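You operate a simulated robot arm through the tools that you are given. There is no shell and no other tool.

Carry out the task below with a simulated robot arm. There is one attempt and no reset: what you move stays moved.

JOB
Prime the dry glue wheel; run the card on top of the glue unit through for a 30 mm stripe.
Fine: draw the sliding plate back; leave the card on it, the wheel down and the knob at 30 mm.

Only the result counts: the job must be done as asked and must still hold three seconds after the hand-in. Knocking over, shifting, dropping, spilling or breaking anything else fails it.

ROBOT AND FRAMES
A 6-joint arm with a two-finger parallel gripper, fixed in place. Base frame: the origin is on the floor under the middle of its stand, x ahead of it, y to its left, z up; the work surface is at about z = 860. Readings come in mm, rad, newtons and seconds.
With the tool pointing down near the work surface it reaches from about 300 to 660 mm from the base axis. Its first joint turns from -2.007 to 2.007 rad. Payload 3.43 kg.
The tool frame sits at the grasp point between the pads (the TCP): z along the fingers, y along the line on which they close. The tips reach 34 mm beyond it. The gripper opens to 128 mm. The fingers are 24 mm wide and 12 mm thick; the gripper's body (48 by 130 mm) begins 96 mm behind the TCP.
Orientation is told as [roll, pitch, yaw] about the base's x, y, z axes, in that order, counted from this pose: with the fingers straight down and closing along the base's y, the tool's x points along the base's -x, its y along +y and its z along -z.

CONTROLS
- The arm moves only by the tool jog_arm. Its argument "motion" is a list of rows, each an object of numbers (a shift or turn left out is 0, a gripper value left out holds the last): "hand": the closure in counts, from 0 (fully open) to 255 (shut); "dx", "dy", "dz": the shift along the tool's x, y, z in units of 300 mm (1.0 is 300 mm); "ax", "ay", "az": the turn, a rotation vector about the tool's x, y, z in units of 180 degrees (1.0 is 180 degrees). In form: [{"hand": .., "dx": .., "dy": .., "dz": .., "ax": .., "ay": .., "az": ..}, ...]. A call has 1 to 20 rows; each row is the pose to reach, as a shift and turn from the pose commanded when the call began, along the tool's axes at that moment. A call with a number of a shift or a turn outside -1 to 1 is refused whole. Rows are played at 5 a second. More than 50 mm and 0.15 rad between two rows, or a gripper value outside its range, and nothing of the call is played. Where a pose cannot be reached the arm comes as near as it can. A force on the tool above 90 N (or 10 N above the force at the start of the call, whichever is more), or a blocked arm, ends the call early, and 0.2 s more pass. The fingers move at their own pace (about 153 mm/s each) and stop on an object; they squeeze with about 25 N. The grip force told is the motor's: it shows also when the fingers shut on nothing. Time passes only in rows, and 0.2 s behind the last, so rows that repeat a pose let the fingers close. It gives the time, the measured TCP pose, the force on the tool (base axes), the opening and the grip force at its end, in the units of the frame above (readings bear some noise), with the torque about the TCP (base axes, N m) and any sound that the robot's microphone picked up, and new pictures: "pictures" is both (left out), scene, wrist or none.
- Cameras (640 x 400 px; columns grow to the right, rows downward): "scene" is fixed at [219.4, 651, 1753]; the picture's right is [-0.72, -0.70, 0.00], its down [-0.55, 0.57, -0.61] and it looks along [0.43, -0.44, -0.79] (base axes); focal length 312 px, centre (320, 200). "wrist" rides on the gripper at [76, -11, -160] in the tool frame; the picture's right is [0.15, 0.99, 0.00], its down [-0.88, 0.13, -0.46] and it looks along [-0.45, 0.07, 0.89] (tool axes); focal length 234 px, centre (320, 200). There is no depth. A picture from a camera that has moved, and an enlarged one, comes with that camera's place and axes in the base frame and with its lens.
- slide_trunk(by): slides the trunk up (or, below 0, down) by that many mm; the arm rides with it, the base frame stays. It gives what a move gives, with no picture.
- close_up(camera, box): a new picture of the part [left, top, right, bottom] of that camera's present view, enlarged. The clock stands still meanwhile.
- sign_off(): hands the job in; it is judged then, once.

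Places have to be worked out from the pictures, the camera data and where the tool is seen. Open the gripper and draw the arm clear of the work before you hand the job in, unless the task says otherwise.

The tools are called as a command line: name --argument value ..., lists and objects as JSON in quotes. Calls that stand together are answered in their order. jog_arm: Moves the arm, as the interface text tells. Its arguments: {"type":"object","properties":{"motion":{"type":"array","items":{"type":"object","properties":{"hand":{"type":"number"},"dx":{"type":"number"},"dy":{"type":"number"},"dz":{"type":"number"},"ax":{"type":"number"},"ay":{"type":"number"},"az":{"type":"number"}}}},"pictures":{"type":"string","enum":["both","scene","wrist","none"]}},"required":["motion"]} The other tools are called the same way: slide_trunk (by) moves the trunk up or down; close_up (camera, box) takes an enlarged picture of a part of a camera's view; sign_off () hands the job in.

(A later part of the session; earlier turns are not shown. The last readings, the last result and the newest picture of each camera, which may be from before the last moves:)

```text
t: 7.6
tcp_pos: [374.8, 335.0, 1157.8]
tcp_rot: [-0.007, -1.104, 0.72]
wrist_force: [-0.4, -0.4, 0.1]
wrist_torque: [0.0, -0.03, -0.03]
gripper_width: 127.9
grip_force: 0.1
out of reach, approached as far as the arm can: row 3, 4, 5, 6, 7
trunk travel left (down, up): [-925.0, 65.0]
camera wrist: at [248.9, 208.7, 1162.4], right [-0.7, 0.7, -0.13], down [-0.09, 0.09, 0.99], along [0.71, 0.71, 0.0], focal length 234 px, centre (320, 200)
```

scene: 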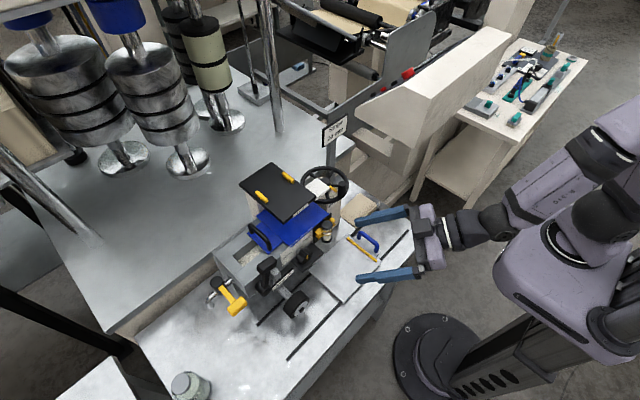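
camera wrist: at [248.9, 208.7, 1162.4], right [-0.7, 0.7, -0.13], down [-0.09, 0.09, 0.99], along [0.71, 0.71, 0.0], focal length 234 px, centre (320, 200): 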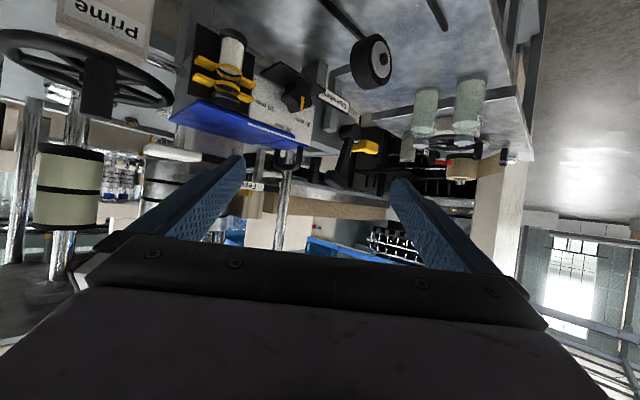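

The arm could not get all the way there, but the view is useful; I enlarge it.

close_up --camera "wrist" --box '[150, 10, 310, 180]'

close_up --camera "wrist" --box '[280, 20, 420, 180]'

close_up --camera "wrist" --box '[0, 0, 200, 220]'

close_up --camera "wrist" --box '[160, 90, 220, 140]'

```text
2.35 times, centred on (230, 95) of wrist
camera zoom: at [248.9, 208.7, 1162.4], right [-0.7, 0.7, -0.13], down [-0.09, 0.09, 0.99], along [0.71, 0.71, 0.0], focal length 551 px, centre (532, 447)
```

zoom: 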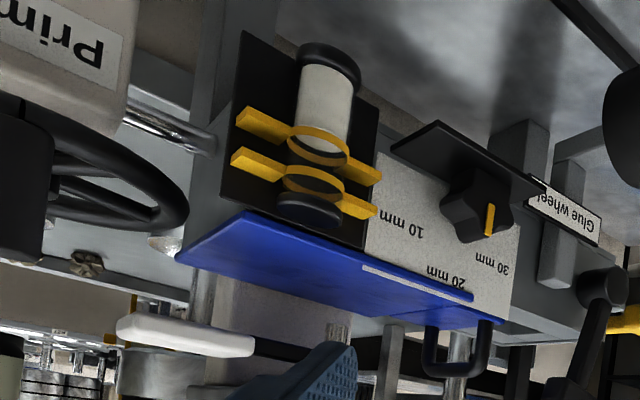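

```text
2.50 times, centred on (350, 100) of wrist
camera zoom: at [248.9, 208.7, 1162.4], right [-0.7, 0.7, -0.13], down [-0.09, 0.09, 0.99], along [0.71, 0.71, 0.0], focal length 585 px, centre (245, 450)
```

zoom: 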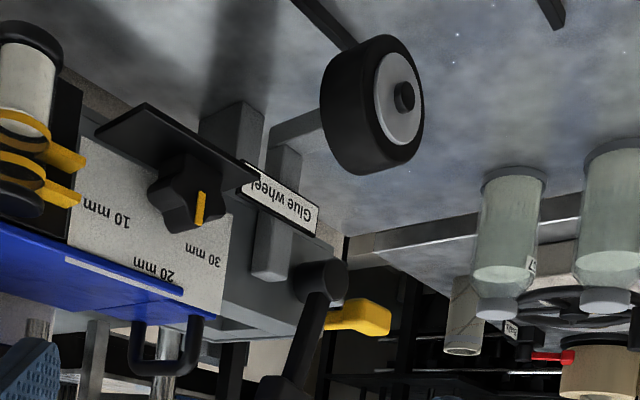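

```text
1.82 times, centred on (100, 110) of wrist
camera zoom: at [248.9, 208.7, 1162.4], right [-0.7, 0.7, -0.13], down [-0.09, 0.09, 0.99], along [0.71, 0.71, 0.0], focal length 426 px, centre (720, 364)
```

zoom: 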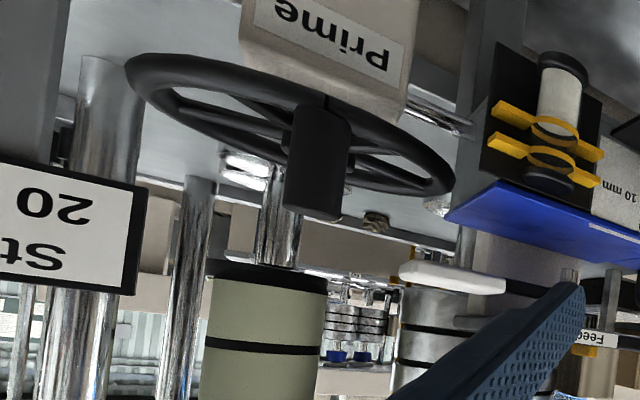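

```text
8.00 times, centred on (190, 115) of wrist
camera zoom: at [248.9, 208.7, 1162.4], right [-0.7, 0.7, -0.13], down [-0.09, 0.09, 0.99], along [0.71, 0.71, 0.0], focal length 1873 px, centre (1360, 880)
```

zoom: 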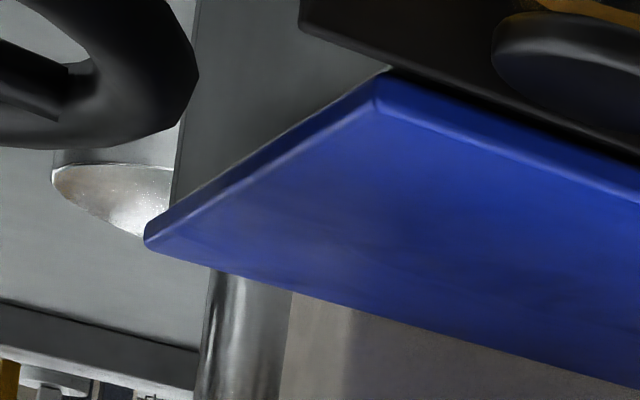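

I check the seam between the blue plate and the handled lid, and the tray, at the highest enlargement to decide which is loose.

close_up --camera "scene" --box '[254, 211, 270, 223]'

close_up --camera "scene" --box '[270, 225, 290, 245]'

close_up --camera "scene" --box '[240, 215, 280, 265]'

close_up --camera "wrist" --box '[250, 130, 330, 180]'

```text
16.00 times, centred on (262, 217) of scene
camera zoom: at [219.4, 651.0, 1753.0], right [-0.72, -0.7, 0.0], down [-0.55, 0.57, -0.61], along [0.43, -0.44, -0.79], focal length 4985 px, centre (1248, -72)
```

zoom: 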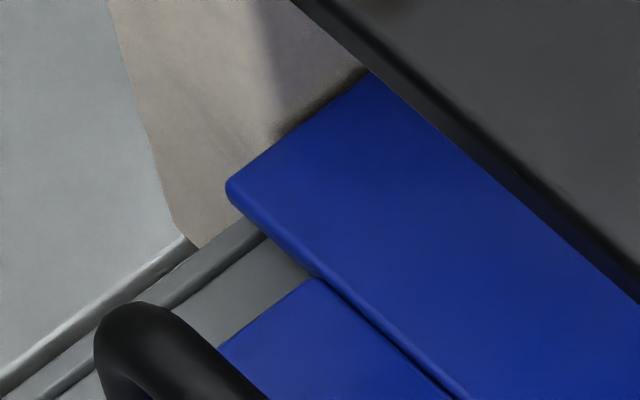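

```text
16.00 times, centred on (280, 235) of scene
camera zoom: at [219.4, 651.0, 1753.0], right [-0.72, -0.7, 0.0], down [-0.55, 0.57, -0.61], along [0.43, -0.44, -0.79], focal length 4985 px, centre (960, -360)
```

zoom: 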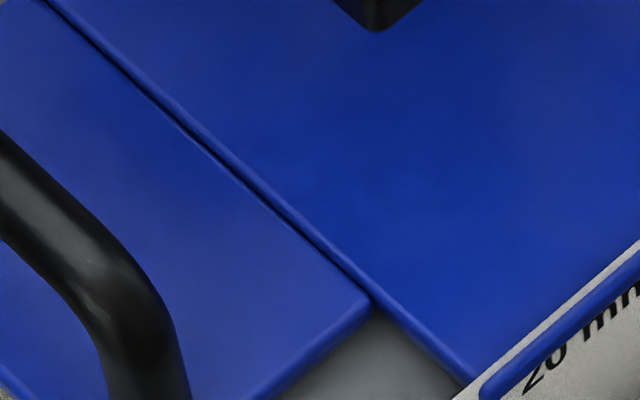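

```text
8.00 times, centred on (260, 240) of scene
camera zoom: at [219.4, 651.0, 1753.0], right [-0.72, -0.7, 0.0], down [-0.55, 0.57, -0.61], along [0.43, -0.44, -0.79], focal length 2492 px, centre (800, -120)
```

zoom: 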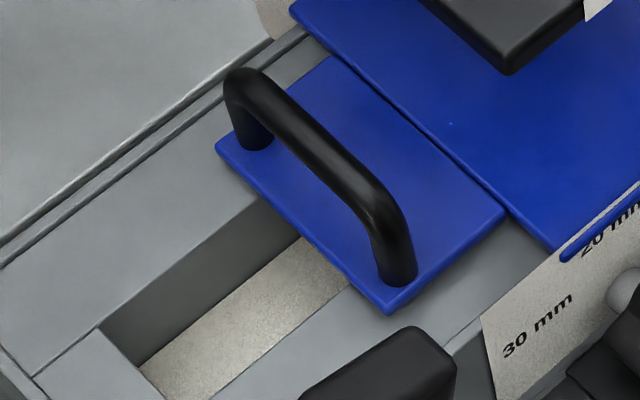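

```text
8.00 times, centred on (290, 155) of wrist
camera zoom: at [248.9, 208.7, 1162.4], right [-0.7, 0.7, -0.13], down [-0.09, 0.09, 0.99], along [0.71, 0.71, 0.0], focal length 1873 px, centre (560, 560)
```

zoom: 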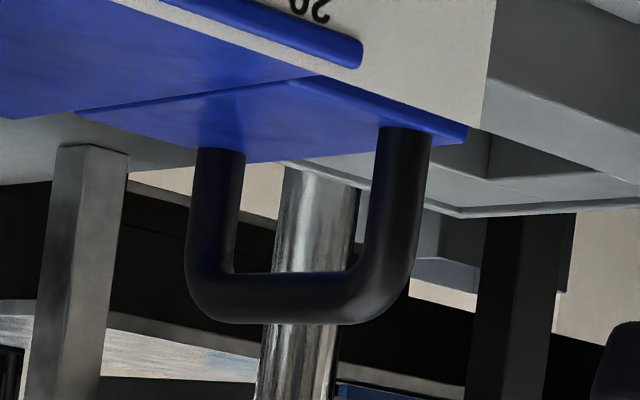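

The blue plate is about 141 x 141 x 5.5 mm and overhangs the front by some 9 mm, so a pinch at its front edge will show whether it is the loose card. I first turn the hand straight again in front of the unit.

jog_arm --motion '[{"dx": 0.016, "dy": 0.002, "dz": 0.03, "ax": 0.034, "az": 0.0171}, {"dx": 0.031, "dy": 0.004, "dz": 0.061, "ax": 0.068, "az": 0.0342}, {"dx": 0.047, "dy": 0.006, "dz": 0.092, "ax": 0.1025, "az": 0.0513}, {"dx": 0.063, "dy": 0.009, "dz": 0.123, "ax": 0.137, "az": 0.0685}, {"dx": 0.078, "dy": 0.011, "dz": 0.153, "ax": 0.171, "az": 0.0856}, {"dx": 0.094, "dy": 0.013, "dz": 0.184, "ax": 0.205, "az": 0.1027}, {"dx": 0.094, "dy": 0.013, "dz": 0.184, "ax": 0.205, "az": 0.1027}]' --pictures "none"

```text
t: 9.2
tcp_pos: [397.1, 356.0, 1104.7]
tcp_rot: [-0.01, -1.104, 0.002]
wrist_force: [-0.3, 0.1, 0.3]
wrist_torque: [0.0, 0.0, 0.0]
gripper_width: 128.0
grip_force: 0.1
trunk travel left (down, up): [-925.0, 65.0]
```

The hand is at (397, 356, 1105), straight again. I bring it horizontal, then roll it 90° so the fingers close vertically.

jog_arm --motion '[{"ay": -0.04, "hand": 150}, {"ay": -0.08}, {"ay": -0.115}, {"ay": -0.1486}, {"ay": -0.1486}]' --pictures "none"

jog_arm --motion '[{"az": 0.042}, {"az": 0.084}, {"az": 0.126}, {"az": 0.168}, {"az": 0.21}, {"az": 0.252}, {"az": 0.294}, {"az": 0.336}, {"az": 0.378}, {"az": 0.42}, {"az": 0.46}, {"az": 0.5}, {"az": 0.5}]'

```text
t: 10.4
tcp_pos: [396.6, 353.8, 1104.8]
tcp_rot: [-2.405, -1.566, 2.399]
wrist_force: [0.4, -0.5, -0.1]
wrist_torque: [0.02, -0.01, -0.01]
gripper_width: 52.5
grip_force: 0.1
trunk travel left (down, up): [-925.0, 65.0]
```

```text
t: 13.2
tcp_pos: [441.5, 569.6, 1116.7]
tcp_rot: [1.49, -0.321, -1.568]
wrist_force: [0.1, -0.2, 0.2]
wrist_torque: [0.0, 0.0, -0.03]
gripper_width: 52.6
grip_force: 0.0
out of reach, approached as far as the arm can: row 1, 2, 3, 4, 5, 6, 7, 8, 9, 10, 11, 12, 13
trunk travel left (down, up): [-925.0, 65.0]
camera wrist: at [282.2, 640.8, 1094.2], right [0.08, 0.45, 0.89], down [-0.44, -0.78, 0.44], along [0.89, -0.43, 0.14], focal length 234 px, centre (320, 200)
```

scene: 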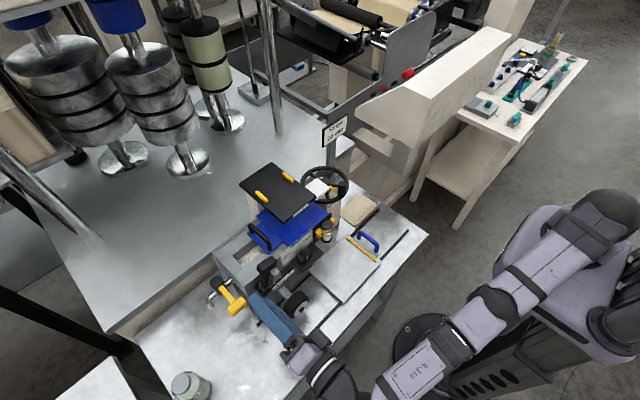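
wrist: 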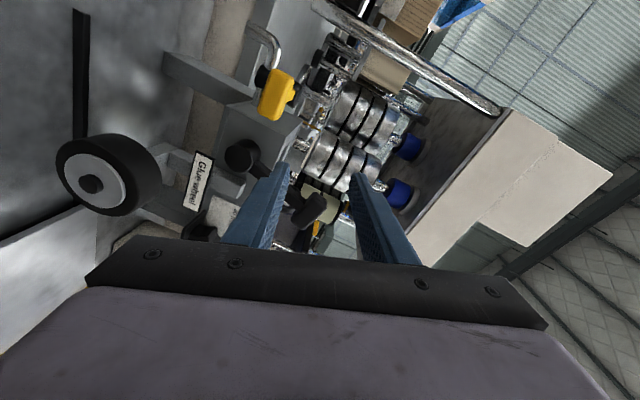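

The arm could not roll that way and drifted to (441, 570, 1117), without contact. I use this view on the lever and wheel before moving back.

close_up --camera "wrist" --box '[40, 40, 340, 250]'

close_up --camera "scene" --box '[200, 220, 360, 340]'

close_up --camera "scene" --box '[300, 180, 440, 280]'

```text
1.90 times, centred on (190, 145) of wrist
camera zoom: at [282.2, 640.8, 1094.2], right [0.08, 0.45, 0.89], down [-0.44, -0.78, 0.44], along [0.89, -0.43, 0.14], focal length 446 px, centre (568, 305)
```

zoom: 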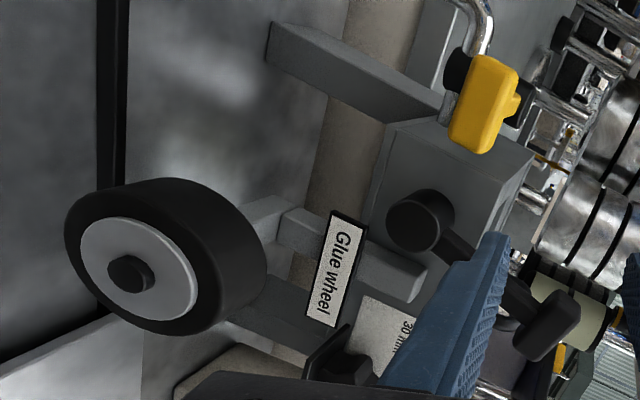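

```text
3.33 times, centred on (280, 280) of scene
camera zoom: at [219.4, 651.0, 1753.0], right [-0.72, -0.7, 0.0], down [-0.55, 0.57, -0.61], along [0.43, -0.44, -0.79], focal length 1039 px, centre (453, -67)
```

zoom: 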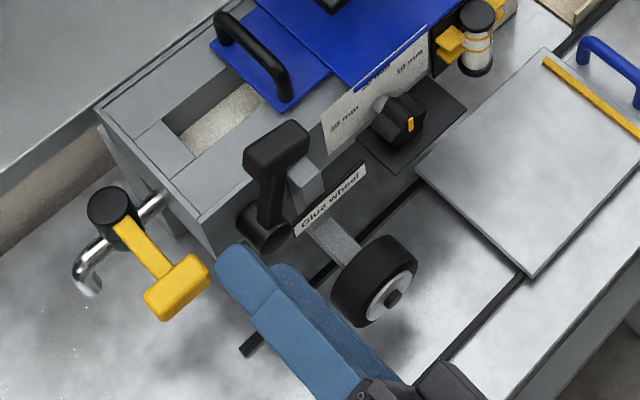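

```text
4.00 times, centred on (370, 230) of scene
camera zoom: at [219.4, 651.0, 1753.0], right [-0.72, -0.7, 0.0], down [-0.55, 0.57, -0.61], along [0.43, -0.44, -0.79], focal length 1246 px, centre (120, 80)
```

zoom: 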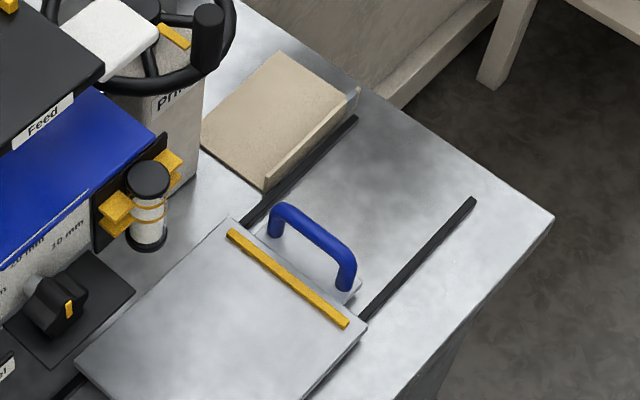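

I return to the earlier pose in front of the unit by undoing this roll in small steps.

jog_arm --motion '[{"dx": -0.067, "dy": -0.028, "dz": -0.04, "ax": -0.0023, "ay": -0.0017, "az": -0.04}, {"dx": -0.134, "dy": -0.055, "dz": -0.08, "ax": -0.0045, "ay": -0.0033, "az": -0.08}, {"dx": -0.2, "dy": -0.083, "dz": -0.1, "ax": -0.0068, "ay": -0.005, "az": -0.12}, {"dx": -0.268, "dy": -0.111, "dz": -0.12, "ax": -0.0091, "ay": -0.0066, "az": -0.16}, {"dx": -0.334, "dy": -0.138, "dz": -0.129, "ax": -0.0113, "ay": -0.0083, "az": -0.2}, {"dx": -0.401, "dy": -0.166, "dz": -0.129, "ax": -0.0136, "ay": -0.01, "az": -0.24}, {"dx": -0.468, "dy": -0.194, "dz": -0.129, "ax": -0.0159, "ay": -0.0116, "az": -0.28}, {"dx": -0.535, "dy": -0.222, "dz": -0.129, "ax": -0.0182, "ay": -0.0133, "az": -0.32}, {"dx": -0.602, "dy": -0.249, "dz": -0.129, "ax": -0.0204, "ay": -0.0149, "az": -0.36}, {"dx": -0.669, "dy": -0.277, "dz": -0.129, "ax": -0.0227, "ay": -0.0166, "az": -0.398}, {"dx": -0.669, "dy": -0.277, "dz": -0.129, "ax": -0.0227, "ay": -0.0166, "az": -0.398}]'

```text
t: 15.6
tcp_pos: [420.9, 508.9, 956.8]
tcp_rot: [1.558, -1.366, -1.586]
wrist_force: [0.1, -0.1, -0.7]
wrist_torque: [0.0, -0.01, 0.0]
gripper_width: 52.7
grip_force: 0.1
out of reach, approached as far as the arm can: row 1, 2, 3, 4, 5, 6, 7, 8, 9, 10, 11
trunk travel left (down, up): [-925.0, 65.0]
camera wrist: at [260.5, 516.8, 880.6], right [0.03, 1.0, 0.06], down [-0.45, -0.04, 0.89], along [0.89, -0.05, 0.45], focal length 234 px, centre (320, 200)
```

scene: 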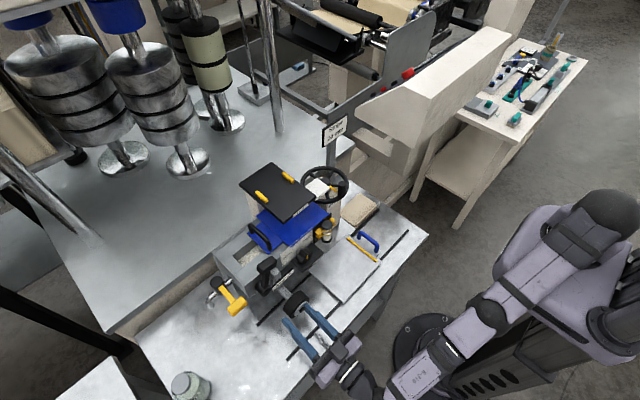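
wrist: 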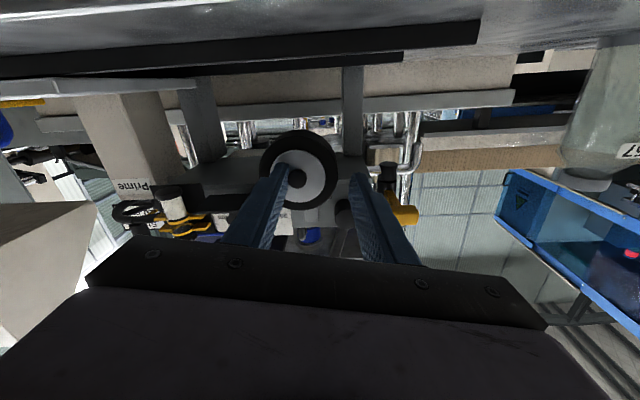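

The solver drifted again, and the fingers now sit right in front of the glue wheel without contact. I back straight out along -x in a small move.

jog_arm --motion '[{"dz": -0.05}, {"dz": -0.1}, {"dz": -0.15}, {"dz": -0.2}, {"dz": -0.2}]'

```text
t: 16.8
tcp_pos: [371.1, 511.0, 948.2]
tcp_rot: [1.564, -1.366, -1.596]
wrist_force: [0.3, -0.4, 0.5]
wrist_torque: [0.01, 0.0, 0.0]
gripper_width: 52.4
grip_force: 0.1
out of reach, approached as far as the arm can: row 4, 5
trunk travel left (down, up): [-925.0, 65.0]
camera wrist: at [212.2, 519.5, 871.9], right [0.03, 1.0, 0.06], down [-0.46, -0.04, 0.89], along [0.89, -0.06, 0.45], focal length 234 px, centre (320, 200)
```

scene: 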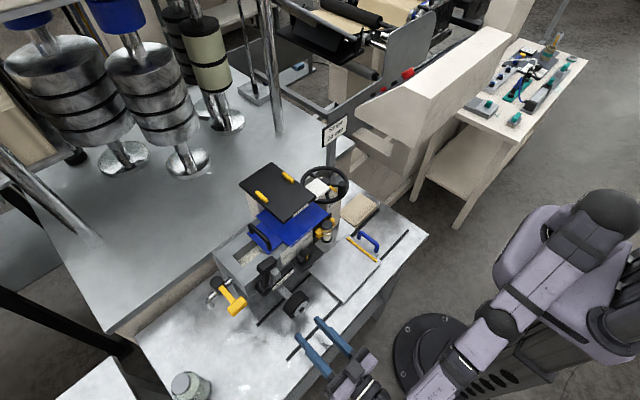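
wrist: 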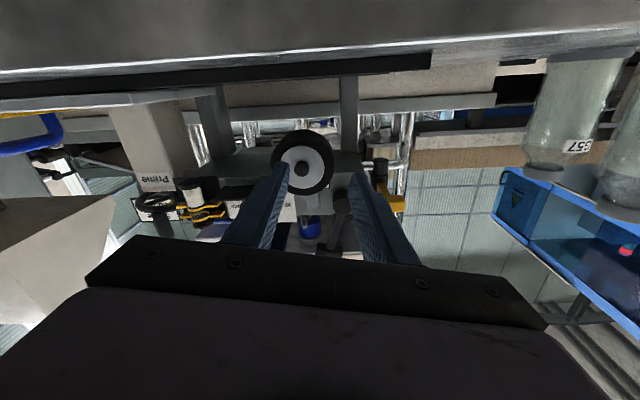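

Clear of the wheel now. I raise the hand straight up in small steps keeping its attitude.

jog_arm --motion '[{"dx": -0.1}, {"dx": -0.2}, {"dx": -0.3}, {"dx": -0.4}, {"dx": -0.4}]' --pictures "scene"

```text
t: 18.0
tcp_pos: [381.2, 550.4, 1034.3]
tcp_rot: [1.559, -1.365, -1.592]
wrist_force: [0.7, -0.2, 0.0]
wrist_torque: [-0.01, -0.01, -0.01]
gripper_width: 52.5
grip_force: 0.0
out of reach, approached as far as the arm can: row 1, 2, 3, 4, 5
trunk travel left (down, up): [-925.0, 65.0]
```

scene: 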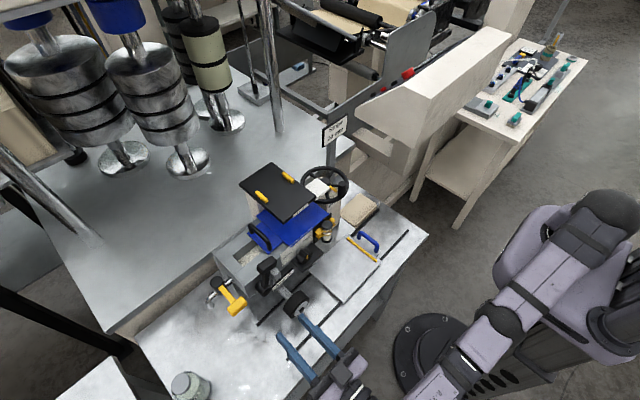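

I tilt the fingers back downwards to leave this cramped posture.

jog_arm --motion '[{"ay": 0.045}, {"ay": 0.09}, {"ay": 0.135}, {"ay": 0.18}, {"ay": 0.225}, {"ay": 0.27}, {"ay": 0.27}]' --pictures "scene"

```text
t: 19.6
tcp_pos: [393.3, 609.6, 1026.3]
tcp_rot: [0.268, -0.7, -0.209]
wrist_force: [-0.4, -0.6, 0.8]
wrist_torque: [0.03, 0.0, 0.0]
gripper_width: 52.6
grip_force: 0.0
out of reach, approached as far as the arm can: row 1, 2, 3, 4, 5, 6, 7
trunk travel left (down, up): [-925.0, 65.0]
```

scene: 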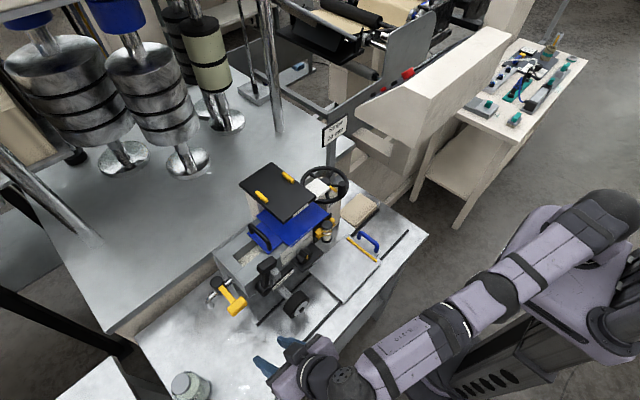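

The hand is stretched far to the left at (393, 610, 1026). I bring it back toward the middle and up, without turning.

jog_arm --motion '[{"dx": -0.063, "dy": -0.092, "dz": -0.083}, {"dx": -0.126, "dy": -0.184, "dz": -0.167}, {"dx": -0.189, "dy": -0.277, "dz": -0.25}, {"dx": -0.252, "dy": -0.369, "dz": -0.333}, {"dx": -0.315, "dy": -0.461, "dz": -0.417}, {"dx": -0.378, "dy": -0.553, "dz": -0.5}, {"dx": -0.378, "dy": -0.553, "dz": -0.5}]' --pictures "scene"

```text
t: 21.2
tcp_pos: [426.3, 590.3, 1162.3]
tcp_rot: [0.268, -0.701, -0.207]
wrist_force: [-0.9, 0.1, -0.4]
wrist_torque: [0.0, 0.02, 0.02]
gripper_width: 52.7
grip_force: 0.0
out of reach, approached as far as the arm can: row 1, 2, 3, 4, 5, 6, 7
trunk travel left (down, up): [-925.0, 65.0]
```

scene: 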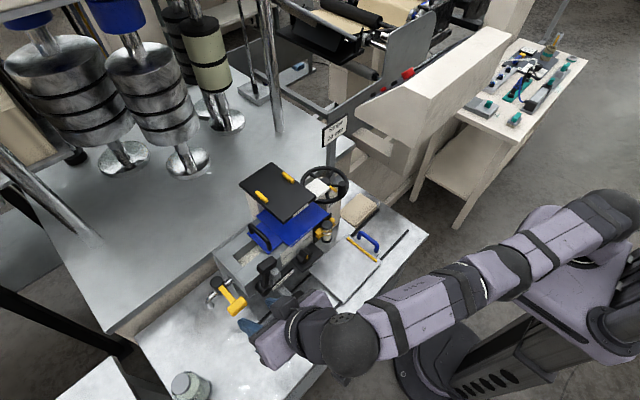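

The arm is still limited in this attitude, so I turn the tool to straight down, which should free it.

jog_arm --motion '[{"ax": 0.0097, "ay": 0.0381, "az": -0.0056}, {"ax": 0.0194, "ay": 0.0762, "az": -0.0112}, {"ax": 0.0291, "ay": 0.1143, "az": -0.0168}, {"ax": 0.0388, "ay": 0.1525, "az": -0.0224}, {"ax": 0.0485, "ay": 0.1906, "az": -0.028}, {"ax": 0.0582, "ay": 0.2287, "az": -0.0336}, {"ax": 0.0582, "ay": 0.2287, "az": -0.0336}]' --pictures "scene"

```text
t: 22.8
tcp_pos: [367.6, 498.8, 1138.3]
tcp_rot: [0.001, -0.001, 0.004]
wrist_force: [0.4, 0.6, 0.5]
wrist_torque: [-0.02, -0.01, -0.02]
gripper_width: 52.8
grip_force: 0.0
out of reach, approached as far as the arm can: row 1, 2, 3, 4, 5, 6, 7
trunk travel left (down, up): [-925.0, 65.0]
```

scene: 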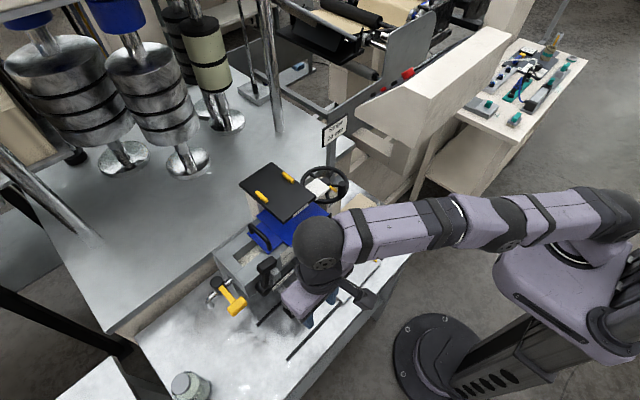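

Now the tool points straight down at (368, 499, 1138). I move back toward the starting place, up and to the right.

jog_arm --motion '[{"dz": -0.1}, {"dy": -0.1, "dz": -0.2}, {"dy": -0.2, "dz": -0.3}, {"dy": -0.3, "dz": -0.4}, {"dy": -0.42, "dz": -0.5}, {"dy": -0.55, "dz": -0.55}, {"dy": -0.68, "dz": -0.6}, {"dy": -0.8, "dz": -0.64}, {"dy": -0.8, "dz": -0.64}]'

```text
t: 24.8
tcp_pos: [370.5, 261.1, 1333.4]
tcp_rot: [0.002, -0.001, 0.003]
wrist_force: [0.3, 0.1, -0.6]
wrist_torque: [-0.04, -0.01, 0.01]
gripper_width: 52.8
grip_force: 0.1
out of reach, approached as far as the arm can: row 1
trunk travel left (down, up): [-925.0, 65.0]
camera wrist: at [295.0, 247.6, 1493.3], right [-0.15, 0.99, 0.0], down [0.88, 0.13, 0.46], along [0.45, 0.07, -0.89], focal length 234 px, centre (320, 200)
```

scene: 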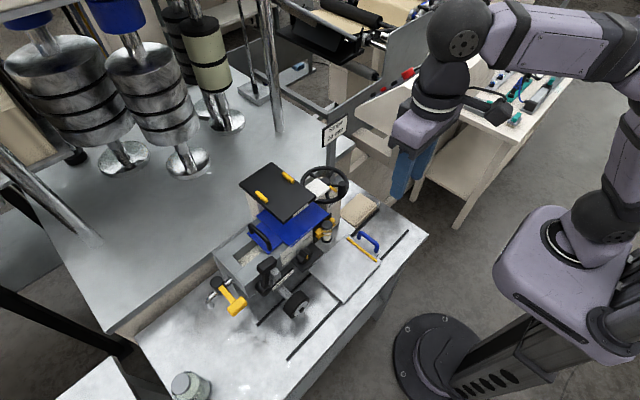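
wrist: 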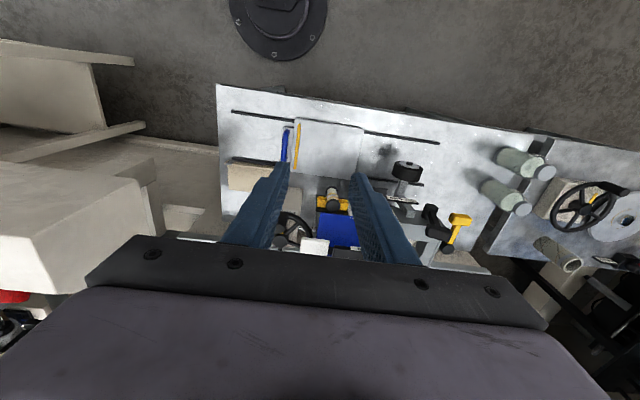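

Back at the starting posture with nothing disturbed. Next I will nudge the blue plate's -y edge with closed fingers to see whether it is loose; first I go above the spot near (545, 255).

jog_arm --motion '[{"dx": -0.15, "dy": -0.005, "dz": 0.07, "hand": 255}, {"dx": -0.3, "dy": -0.01, "dz": 0.14}, {"dx": -0.44, "dy": -0.015, "dz": 0.21}, {"dx": -0.583, "dy": -0.02, "dz": 0.277}, {"dx": -0.583, "dy": -0.02, "dz": 0.277}]'

```text
t: 26.0
tcp_pos: [542.6, 253.9, 1254.5]
tcp_rot: [0.003, -0.005, 0.003]
wrist_force: [-0.3, -0.1, -0.1]
wrist_torque: [0.04, -0.06, 0.0]
gripper_width: 0.0
grip_force: 24.0
out of reach, approached as far as the arm can: row 4
trunk travel left (down, up): [-925.0, 65.0]
camera wrist: at [466.3, 240.3, 1413.9], right [-0.15, 0.99, 0.0], down [0.88, 0.13, 0.46], along [0.46, 0.07, -0.89], focal length 234 px, centre (320, 200)
```

scene: 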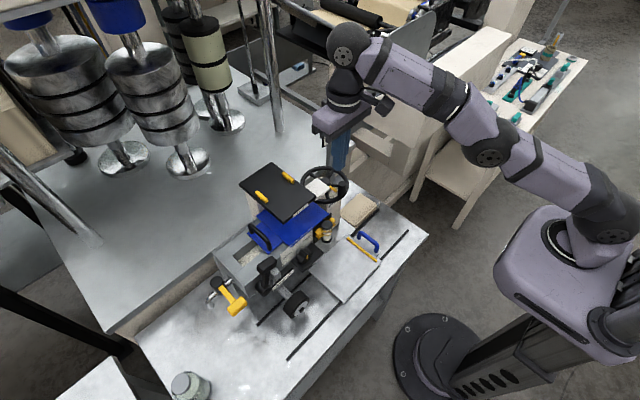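
wrist: 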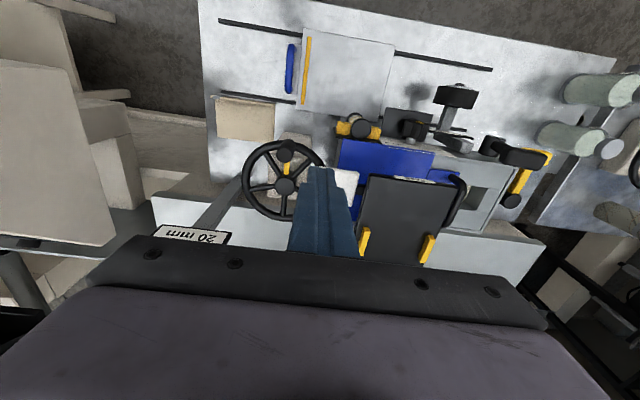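

From here the blue plate and wheel are seen from above; I enlarge to fix their positions.

close_up --camera "wrist" --box '[230, 90, 470, 240]'

close_up --camera "wrist" --box '[310, 110, 390, 170]'

close_up --camera "wrist" --box '[210, 10, 410, 140]'

```text
2.67 times, centred on (350, 165) of wrist
camera zoom: at [466.3, 240.3, 1413.9], right [-0.15, 0.99, 0.0], down [0.88, 0.13, 0.46], along [0.46, 0.07, -0.89], focal length 624 px, centre (240, 293)
```

zoom: 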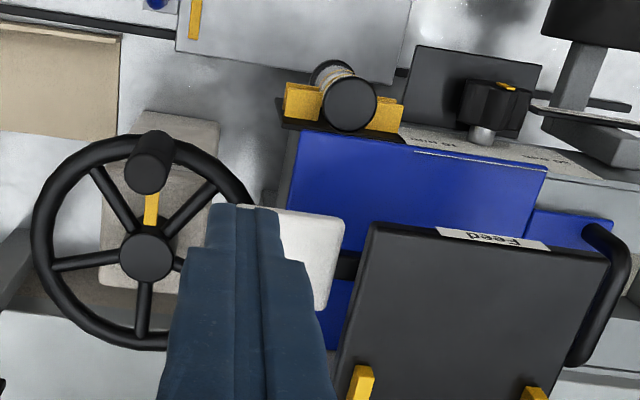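

```text
6.67 times, centred on (350, 140) of wrist
camera zoom: at [466.3, 240.3, 1413.9], right [-0.15, 0.99, 0.0], down [0.88, 0.13, 0.46], along [0.46, 0.07, -0.89], focal length 1561 px, centre (120, 600)
```

zoom: 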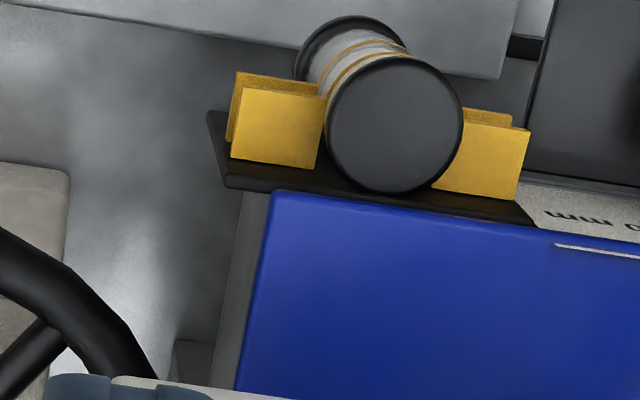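

```text
3.08 times, centred on (310, 75) of wrist
camera zoom: at [466.3, 240.3, 1413.9], right [-0.15, 0.99, 0.0], down [0.88, 0.13, 0.46], along [0.46, 0.07, -0.89], focal length 720 px, centre (351, 585)
```

zoom: 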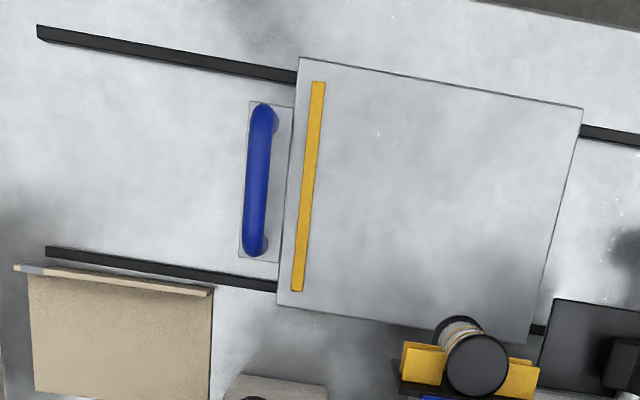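

The white paddle starts at x 564, so I descend at x 538 beside the plate's -y edge, with the fingertips ending at about z 1070, still about 20 mm from the edge.

jog_arm --motion '[{"dx": 0.015, "dz": 0.12}, {"dx": 0.015, "dz": 0.24}, {"dx": 0.015, "dz": 0.36}, {"dx": 0.015, "dz": 0.44}, {"dx": 0.015, "dz": 0.5}, {"dx": 0.015, "dz": 0.5}]'

```text
t: 27.4
tcp_pos: [543.9, 254.8, 1243.6]
tcp_rot: [0.001, 0.0, 0.002]
wrist_force: [-0.2, 0.2, 0.9]
wrist_torque: [0.01, -0.02, -0.01]
gripper_width: 0.1
grip_force: 25.2
out of reach, approached as far as the arm can: row 1, 2, 3, 4, 5, 6
trunk travel left (down, up): [-925.0, 65.0]
camera wrist: at [468.7, 241.5, 1402.6], right [-0.15, 0.99, 0.0], down [0.88, 0.13, 0.46], along [0.45, 0.07, -0.89], focal length 234 px, centre (320, 200)
```

scene: 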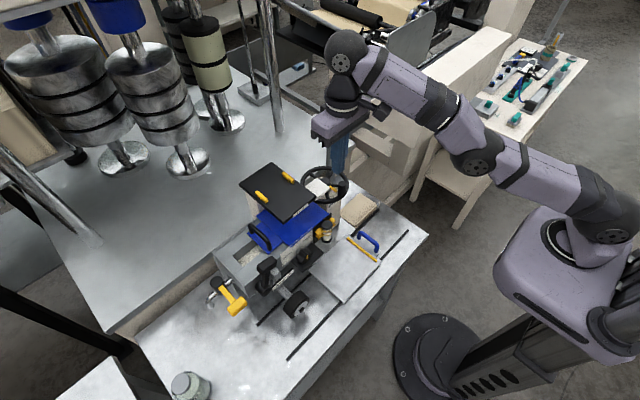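
wrist: 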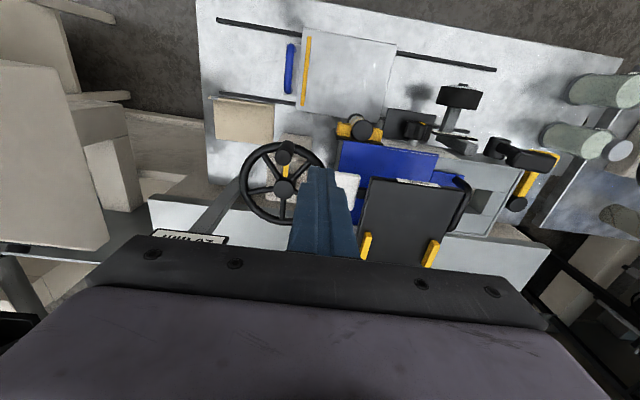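

The arm is almost fully stretched and cannot descend here, but the trunk can lower it. First I pull in a little from the paddle.

jog_arm --motion '[{"dx": 0.015}, {"dx": 0.025}, {"dx": 0.025}]' --pictures "none"

```text
t: 28.2
tcp_pos: [544.4, 253.7, 1242.8]
tcp_rot: [0.001, 0.0, 0.002]
wrist_force: [0.6, -1.2, -0.4]
wrist_torque: [0.01, 0.01, 0.01]
gripper_width: 0.0
grip_force: 24.7
out of reach, approached as far as the arm can: row 1, 2, 3
trunk travel left (down, up): [-925.0, 65.0]
```

The solver seems stuck at full stretch, so I command a larger pull back and up to bend the elbow again.

jog_arm --motion '[{"dx": 0.12, "dz": -0.05}, {"dx": 0.25, "dz": -0.1}, {"dx": 0.3, "dz": -0.1}, {"dx": 0.3, "dz": -0.1}]' --pictures "scene"

```text
t: 29.2
tcp_pos: [461.3, 258.7, 1270.3]
tcp_rot: [0.002, 0.0, 0.003]
wrist_force: [1.3, 0.2, -0.5]
wrist_torque: [-0.08, 0.16, -0.01]
gripper_width: 0.0
grip_force: 25.6
out of reach, approached as far as the arm can: row 1, 2
trunk travel left (down, up): [-925.0, 65.0]
```

scene: 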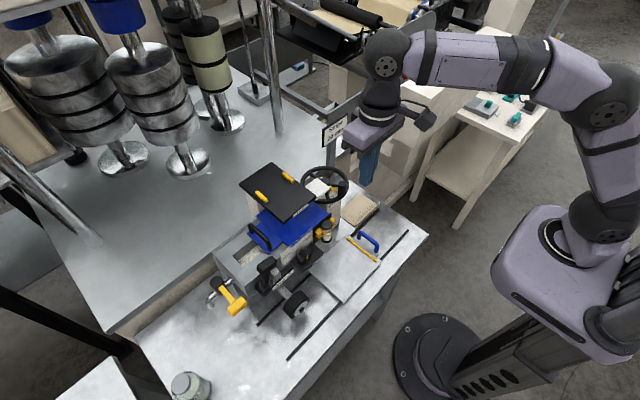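

The elbow is bent again at (461, 259, 1270). I lower the trunk by 150 mm so the arm works in a better range; below the hand is only free space.

slide_trunk --by -150

```text
t: 30.9
tcp_pos: [455.2, 256.0, 1123.2]
tcp_rot: [0.003, -0.001, 0.005]
wrist_force: [-0.9, 0.4, 0.5]
wrist_torque: [0.04, 0.01, 0.01]
gripper_width: 0.2
grip_force: 25.1
trunk travel left (down, up): [-775.0, 215.0]
```

Now at (455, 256, 1123). I move forward to x 538, y 254 with fingertips at about z 1070, beside the plate's edge.

jog_arm --motion '[{"dx": -0.1, "dz": 0.02}, {"dx": -0.2, "dz": 0.04}, {"dx": -0.277, "dz": 0.063}, {"dx": -0.277, "dz": 0.063}]'

```text
t: 31.9
tcp_pos: [541.0, 255.6, 1104.0]
tcp_rot: [0.001, -0.001, 0.004]
wrist_force: [0.8, -0.3, -0.4]
wrist_torque: [0.01, -0.05, -0.04]
gripper_width: 0.0
grip_force: 25.1
trunk travel left (down, up): [-775.0, 215.0]
camera wrist: at [465.2, 241.9, 1262.7], right [-0.15, 0.99, 0.0], down [0.88, 0.13, 0.46], along [0.45, 0.07, -0.89], focal length 234 px, centre (320, 200)
```

scene: 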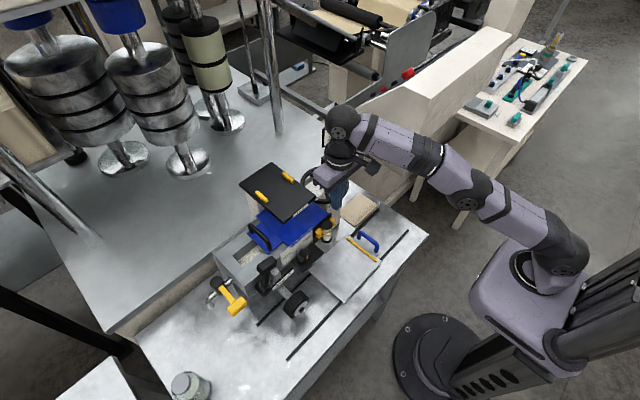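
wrist: 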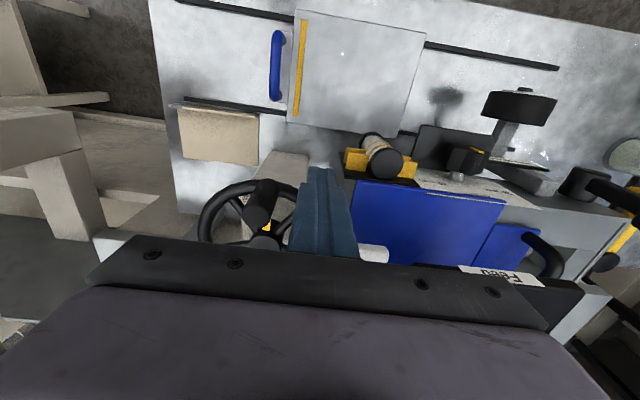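

close_up --camera "wrist" --box '[290, 120, 430, 260]'

close_up --camera "scene" --box '[290, 170, 370, 250]'

```text
2.86 times, centred on (360, 190) of wrist
camera zoom: at [465.2, 241.9, 1262.7], right [-0.15, 0.99, 0.0], down [0.88, 0.13, 0.46], along [0.45, 0.07, -0.89], focal length 669 px, centre (206, 229)
```

zoom: 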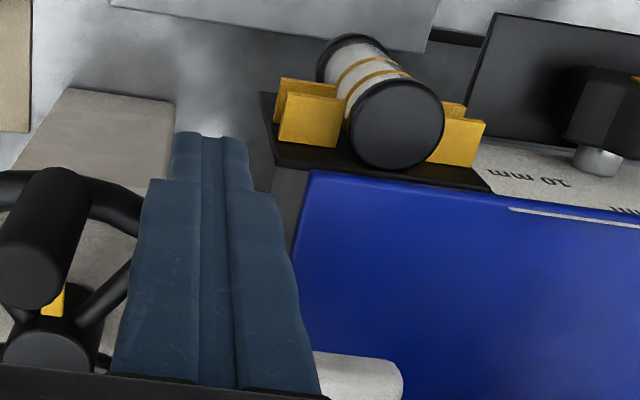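

```text
5.00 times, centred on (330, 210) of scene
camera zoom: at [219.4, 651.0, 1753.0], right [-0.72, -0.7, 0.0], down [-0.55, 0.57, -0.61], along [0.43, -0.44, -0.79], focal length 1558 px, centre (270, 150)
```

zoom: 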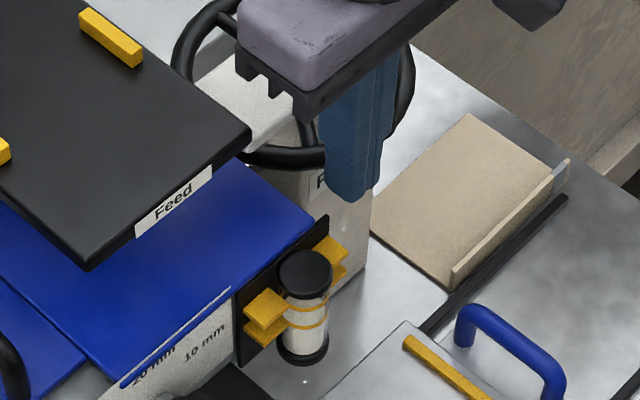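

The plate's front-left corner is at (536, 285) and the fingers' face at y 268. I close the gap in fine steps to about 1 mm past contact and watch the force.

jog_arm --motion '[{"dy": 0.03}, {"dy": 0.05}, {"dy": 0.057}, {"dy": 0.063}, {"dy": 0.063}]' --pictures "wrist"

```text
t: 33.1
tcp_pos: [537.0, 267.9, 1100.5]
tcp_rot: [0.001, -0.001, 0.006]
wrist_force: [0.0, -0.7, -0.4]
wrist_torque: [-0.01, 0.02, 0.04]
gripper_width: 0.0
grip_force: 25.1
out of reach, approached as far as the arm can: row 2, 3, 4, 5
trunk travel left (down, up): [-775.0, 215.0]
camera wrist: at [461.2, 255.0, 1260.3], right [-0.15, 0.99, 0.0], down [0.88, 0.13, 0.46], along [0.45, 0.07, -0.89], focal length 234 px, centre (320, 200)
```

wrist: 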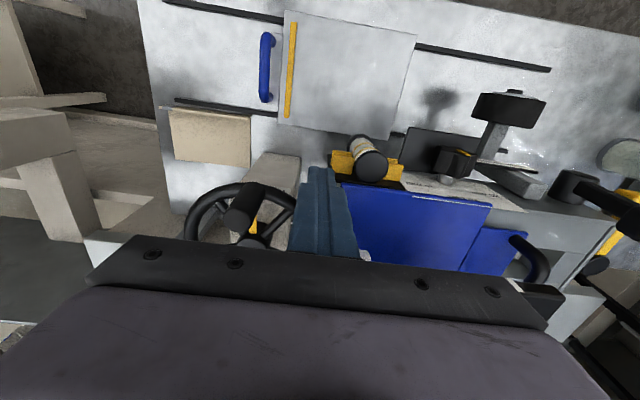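

The vertical tool reaches only about 600 mm here; a higher trunk will give more reach. I pull back first, then raise the trunk fully.

jog_arm --motion '[{"dx": 0.12, "dy": -0.03, "dz": -0.05}, {"dx": 0.25, "dy": -0.05, "dz": -0.1}, {"dx": 0.3, "dy": -0.05, "dz": -0.1}, {"dx": 0.3, "dy": -0.05, "dz": -0.1}]' --pictures "none"

slide_trunk --by 205

```text
t: 34.1
tcp_pos: [447.0, 252.8, 1132.3]
tcp_rot: [0.001, -0.003, 0.003]
wrist_force: [0.7, 0.4, -0.3]
wrist_torque: [-0.02, 0.0, 0.0]
gripper_width: 0.0
grip_force: 25.4
trunk travel left (down, up): [-775.0, 215.0]
```

```text
t: 36.4
tcp_pos: [446.6, 251.7, 1336.7]
tcp_rot: [0.002, -0.003, 0.004]
wrist_force: [-0.1, -0.5, 0.7]
wrist_torque: [-0.01, -0.02, 0.03]
gripper_width: 0.1
grip_force: 24.9
trunk travel left (down, up): [-980.0, 10.0]
```

Now I descend at x 447 to z 1110, then go forward beside the plate's edge again.

jog_arm --motion '[{"dz": 0.13}, {"dz": 0.26}, {"dz": 0.39}, {"dz": 0.52}, {"dz": 0.64}, {"dz": 0.757}, {"dz": 0.757}]' --pictures "none"

jog_arm --motion '[{"dx": -0.12, "dz": 0.01}, {"dx": -0.22, "dz": 0.02}, {"dx": -0.303, "dz": 0.02}, {"dx": -0.303, "dz": 0.02}]'

```text
t: 38.0
tcp_pos: [447.6, 250.9, 1107.0]
tcp_rot: [0.002, -0.002, 0.004]
wrist_force: [-0.5, 0.2, 0.1]
wrist_torque: [0.03, 0.01, -0.01]
gripper_width: 0.0
grip_force: 25.5
trunk travel left (down, up): [-980.0, 10.0]
```

```text
t: 39.0
tcp_pos: [537.3, 251.2, 1103.7]
tcp_rot: [0.002, -0.002, 0.004]
wrist_force: [0.0, 0.1, 0.0]
wrist_torque: [-0.01, -0.01, 0.02]
gripper_width: 0.0
grip_force: 24.3
trunk travel left (down, up): [-980.0, 10.0]
camera wrist: at [461.1, 237.2, 1263.5], right [-0.15, 0.99, 0.0], down [0.88, 0.13, 0.46], along [0.45, 0.07, -0.89], focal length 234 px, centre (320, 200)
```

scene: 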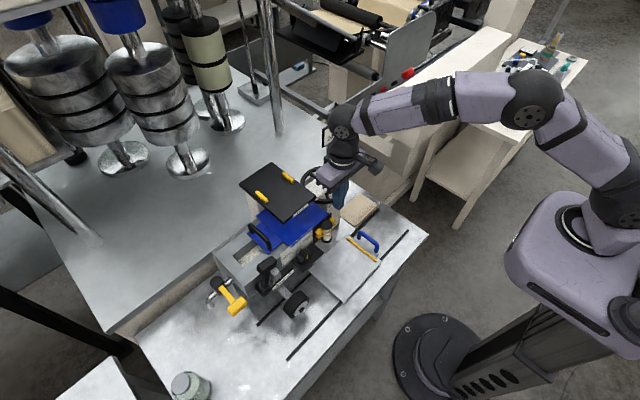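
wrist: 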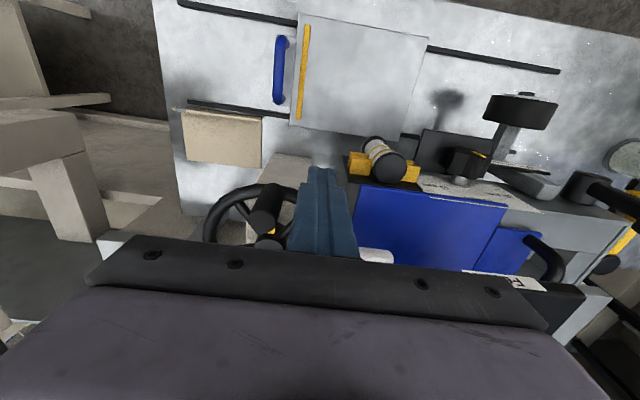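

Plenty of reach now. I approach the edge (contact expected at TCP y about 273) in fine steps.

jog_arm --motion '[{"dy": 0.05}, {"dy": 0.063}, {"dy": 0.07}, {"dy": 0.075}, {"dy": 0.08}, {"dy": 0.08}]' --pictures "both"

```text
t: 40.4
tcp_pos: [537.4, 276.7, 1102.1]
tcp_rot: [0.001, 0.0, 0.005]
wrist_force: [0.2, 0.4, 0.7]
wrist_torque: [-0.01, 0.0, 0.03]
gripper_width: 0.0
grip_force: 24.5
trunk travel left (down, up): [-980.0, 10.0]
camera wrist: at [462.1, 263.1, 1263.2], right [-0.15, 0.99, 0.0], down [0.88, 0.13, 0.46], along [0.45, 0.07, -0.89], focal length 234 px, centre (320, 200)
```

scene: 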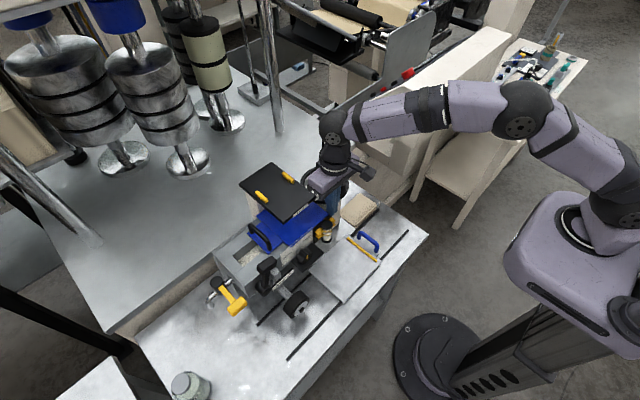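
wrist: 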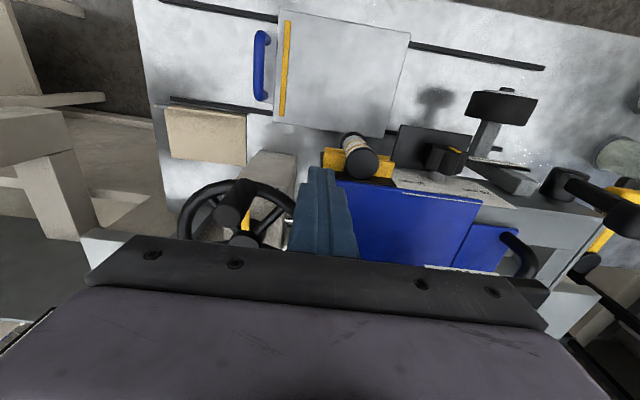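

close_up --camera "wrist" --box '[290, 130, 420, 260]'

close_up --camera "scene" --box '[250, 190, 350, 250]'

```text
3.08 times, centred on (355, 195) of wrist
camera zoom: at [462.1, 263.1, 1263.2], right [-0.15, 0.99, 0.0], down [0.88, 0.13, 0.46], along [0.45, 0.07, -0.89], focal length 720 px, centre (212, 215)
```

zoom: 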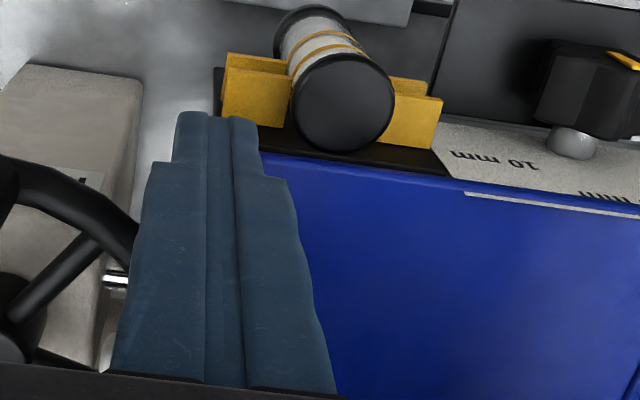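

```text
6.40 times, centred on (300, 220) of scene
camera zoom: at [219.4, 651.0, 1753.0], right [-0.72, -0.7, 0.0], down [-0.55, 0.57, -0.61], along [0.43, -0.44, -0.79], focal length 1994 px, centre (448, 72)
```

zoom: 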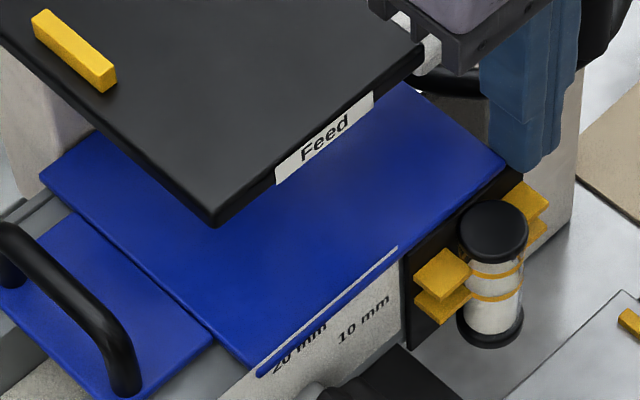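

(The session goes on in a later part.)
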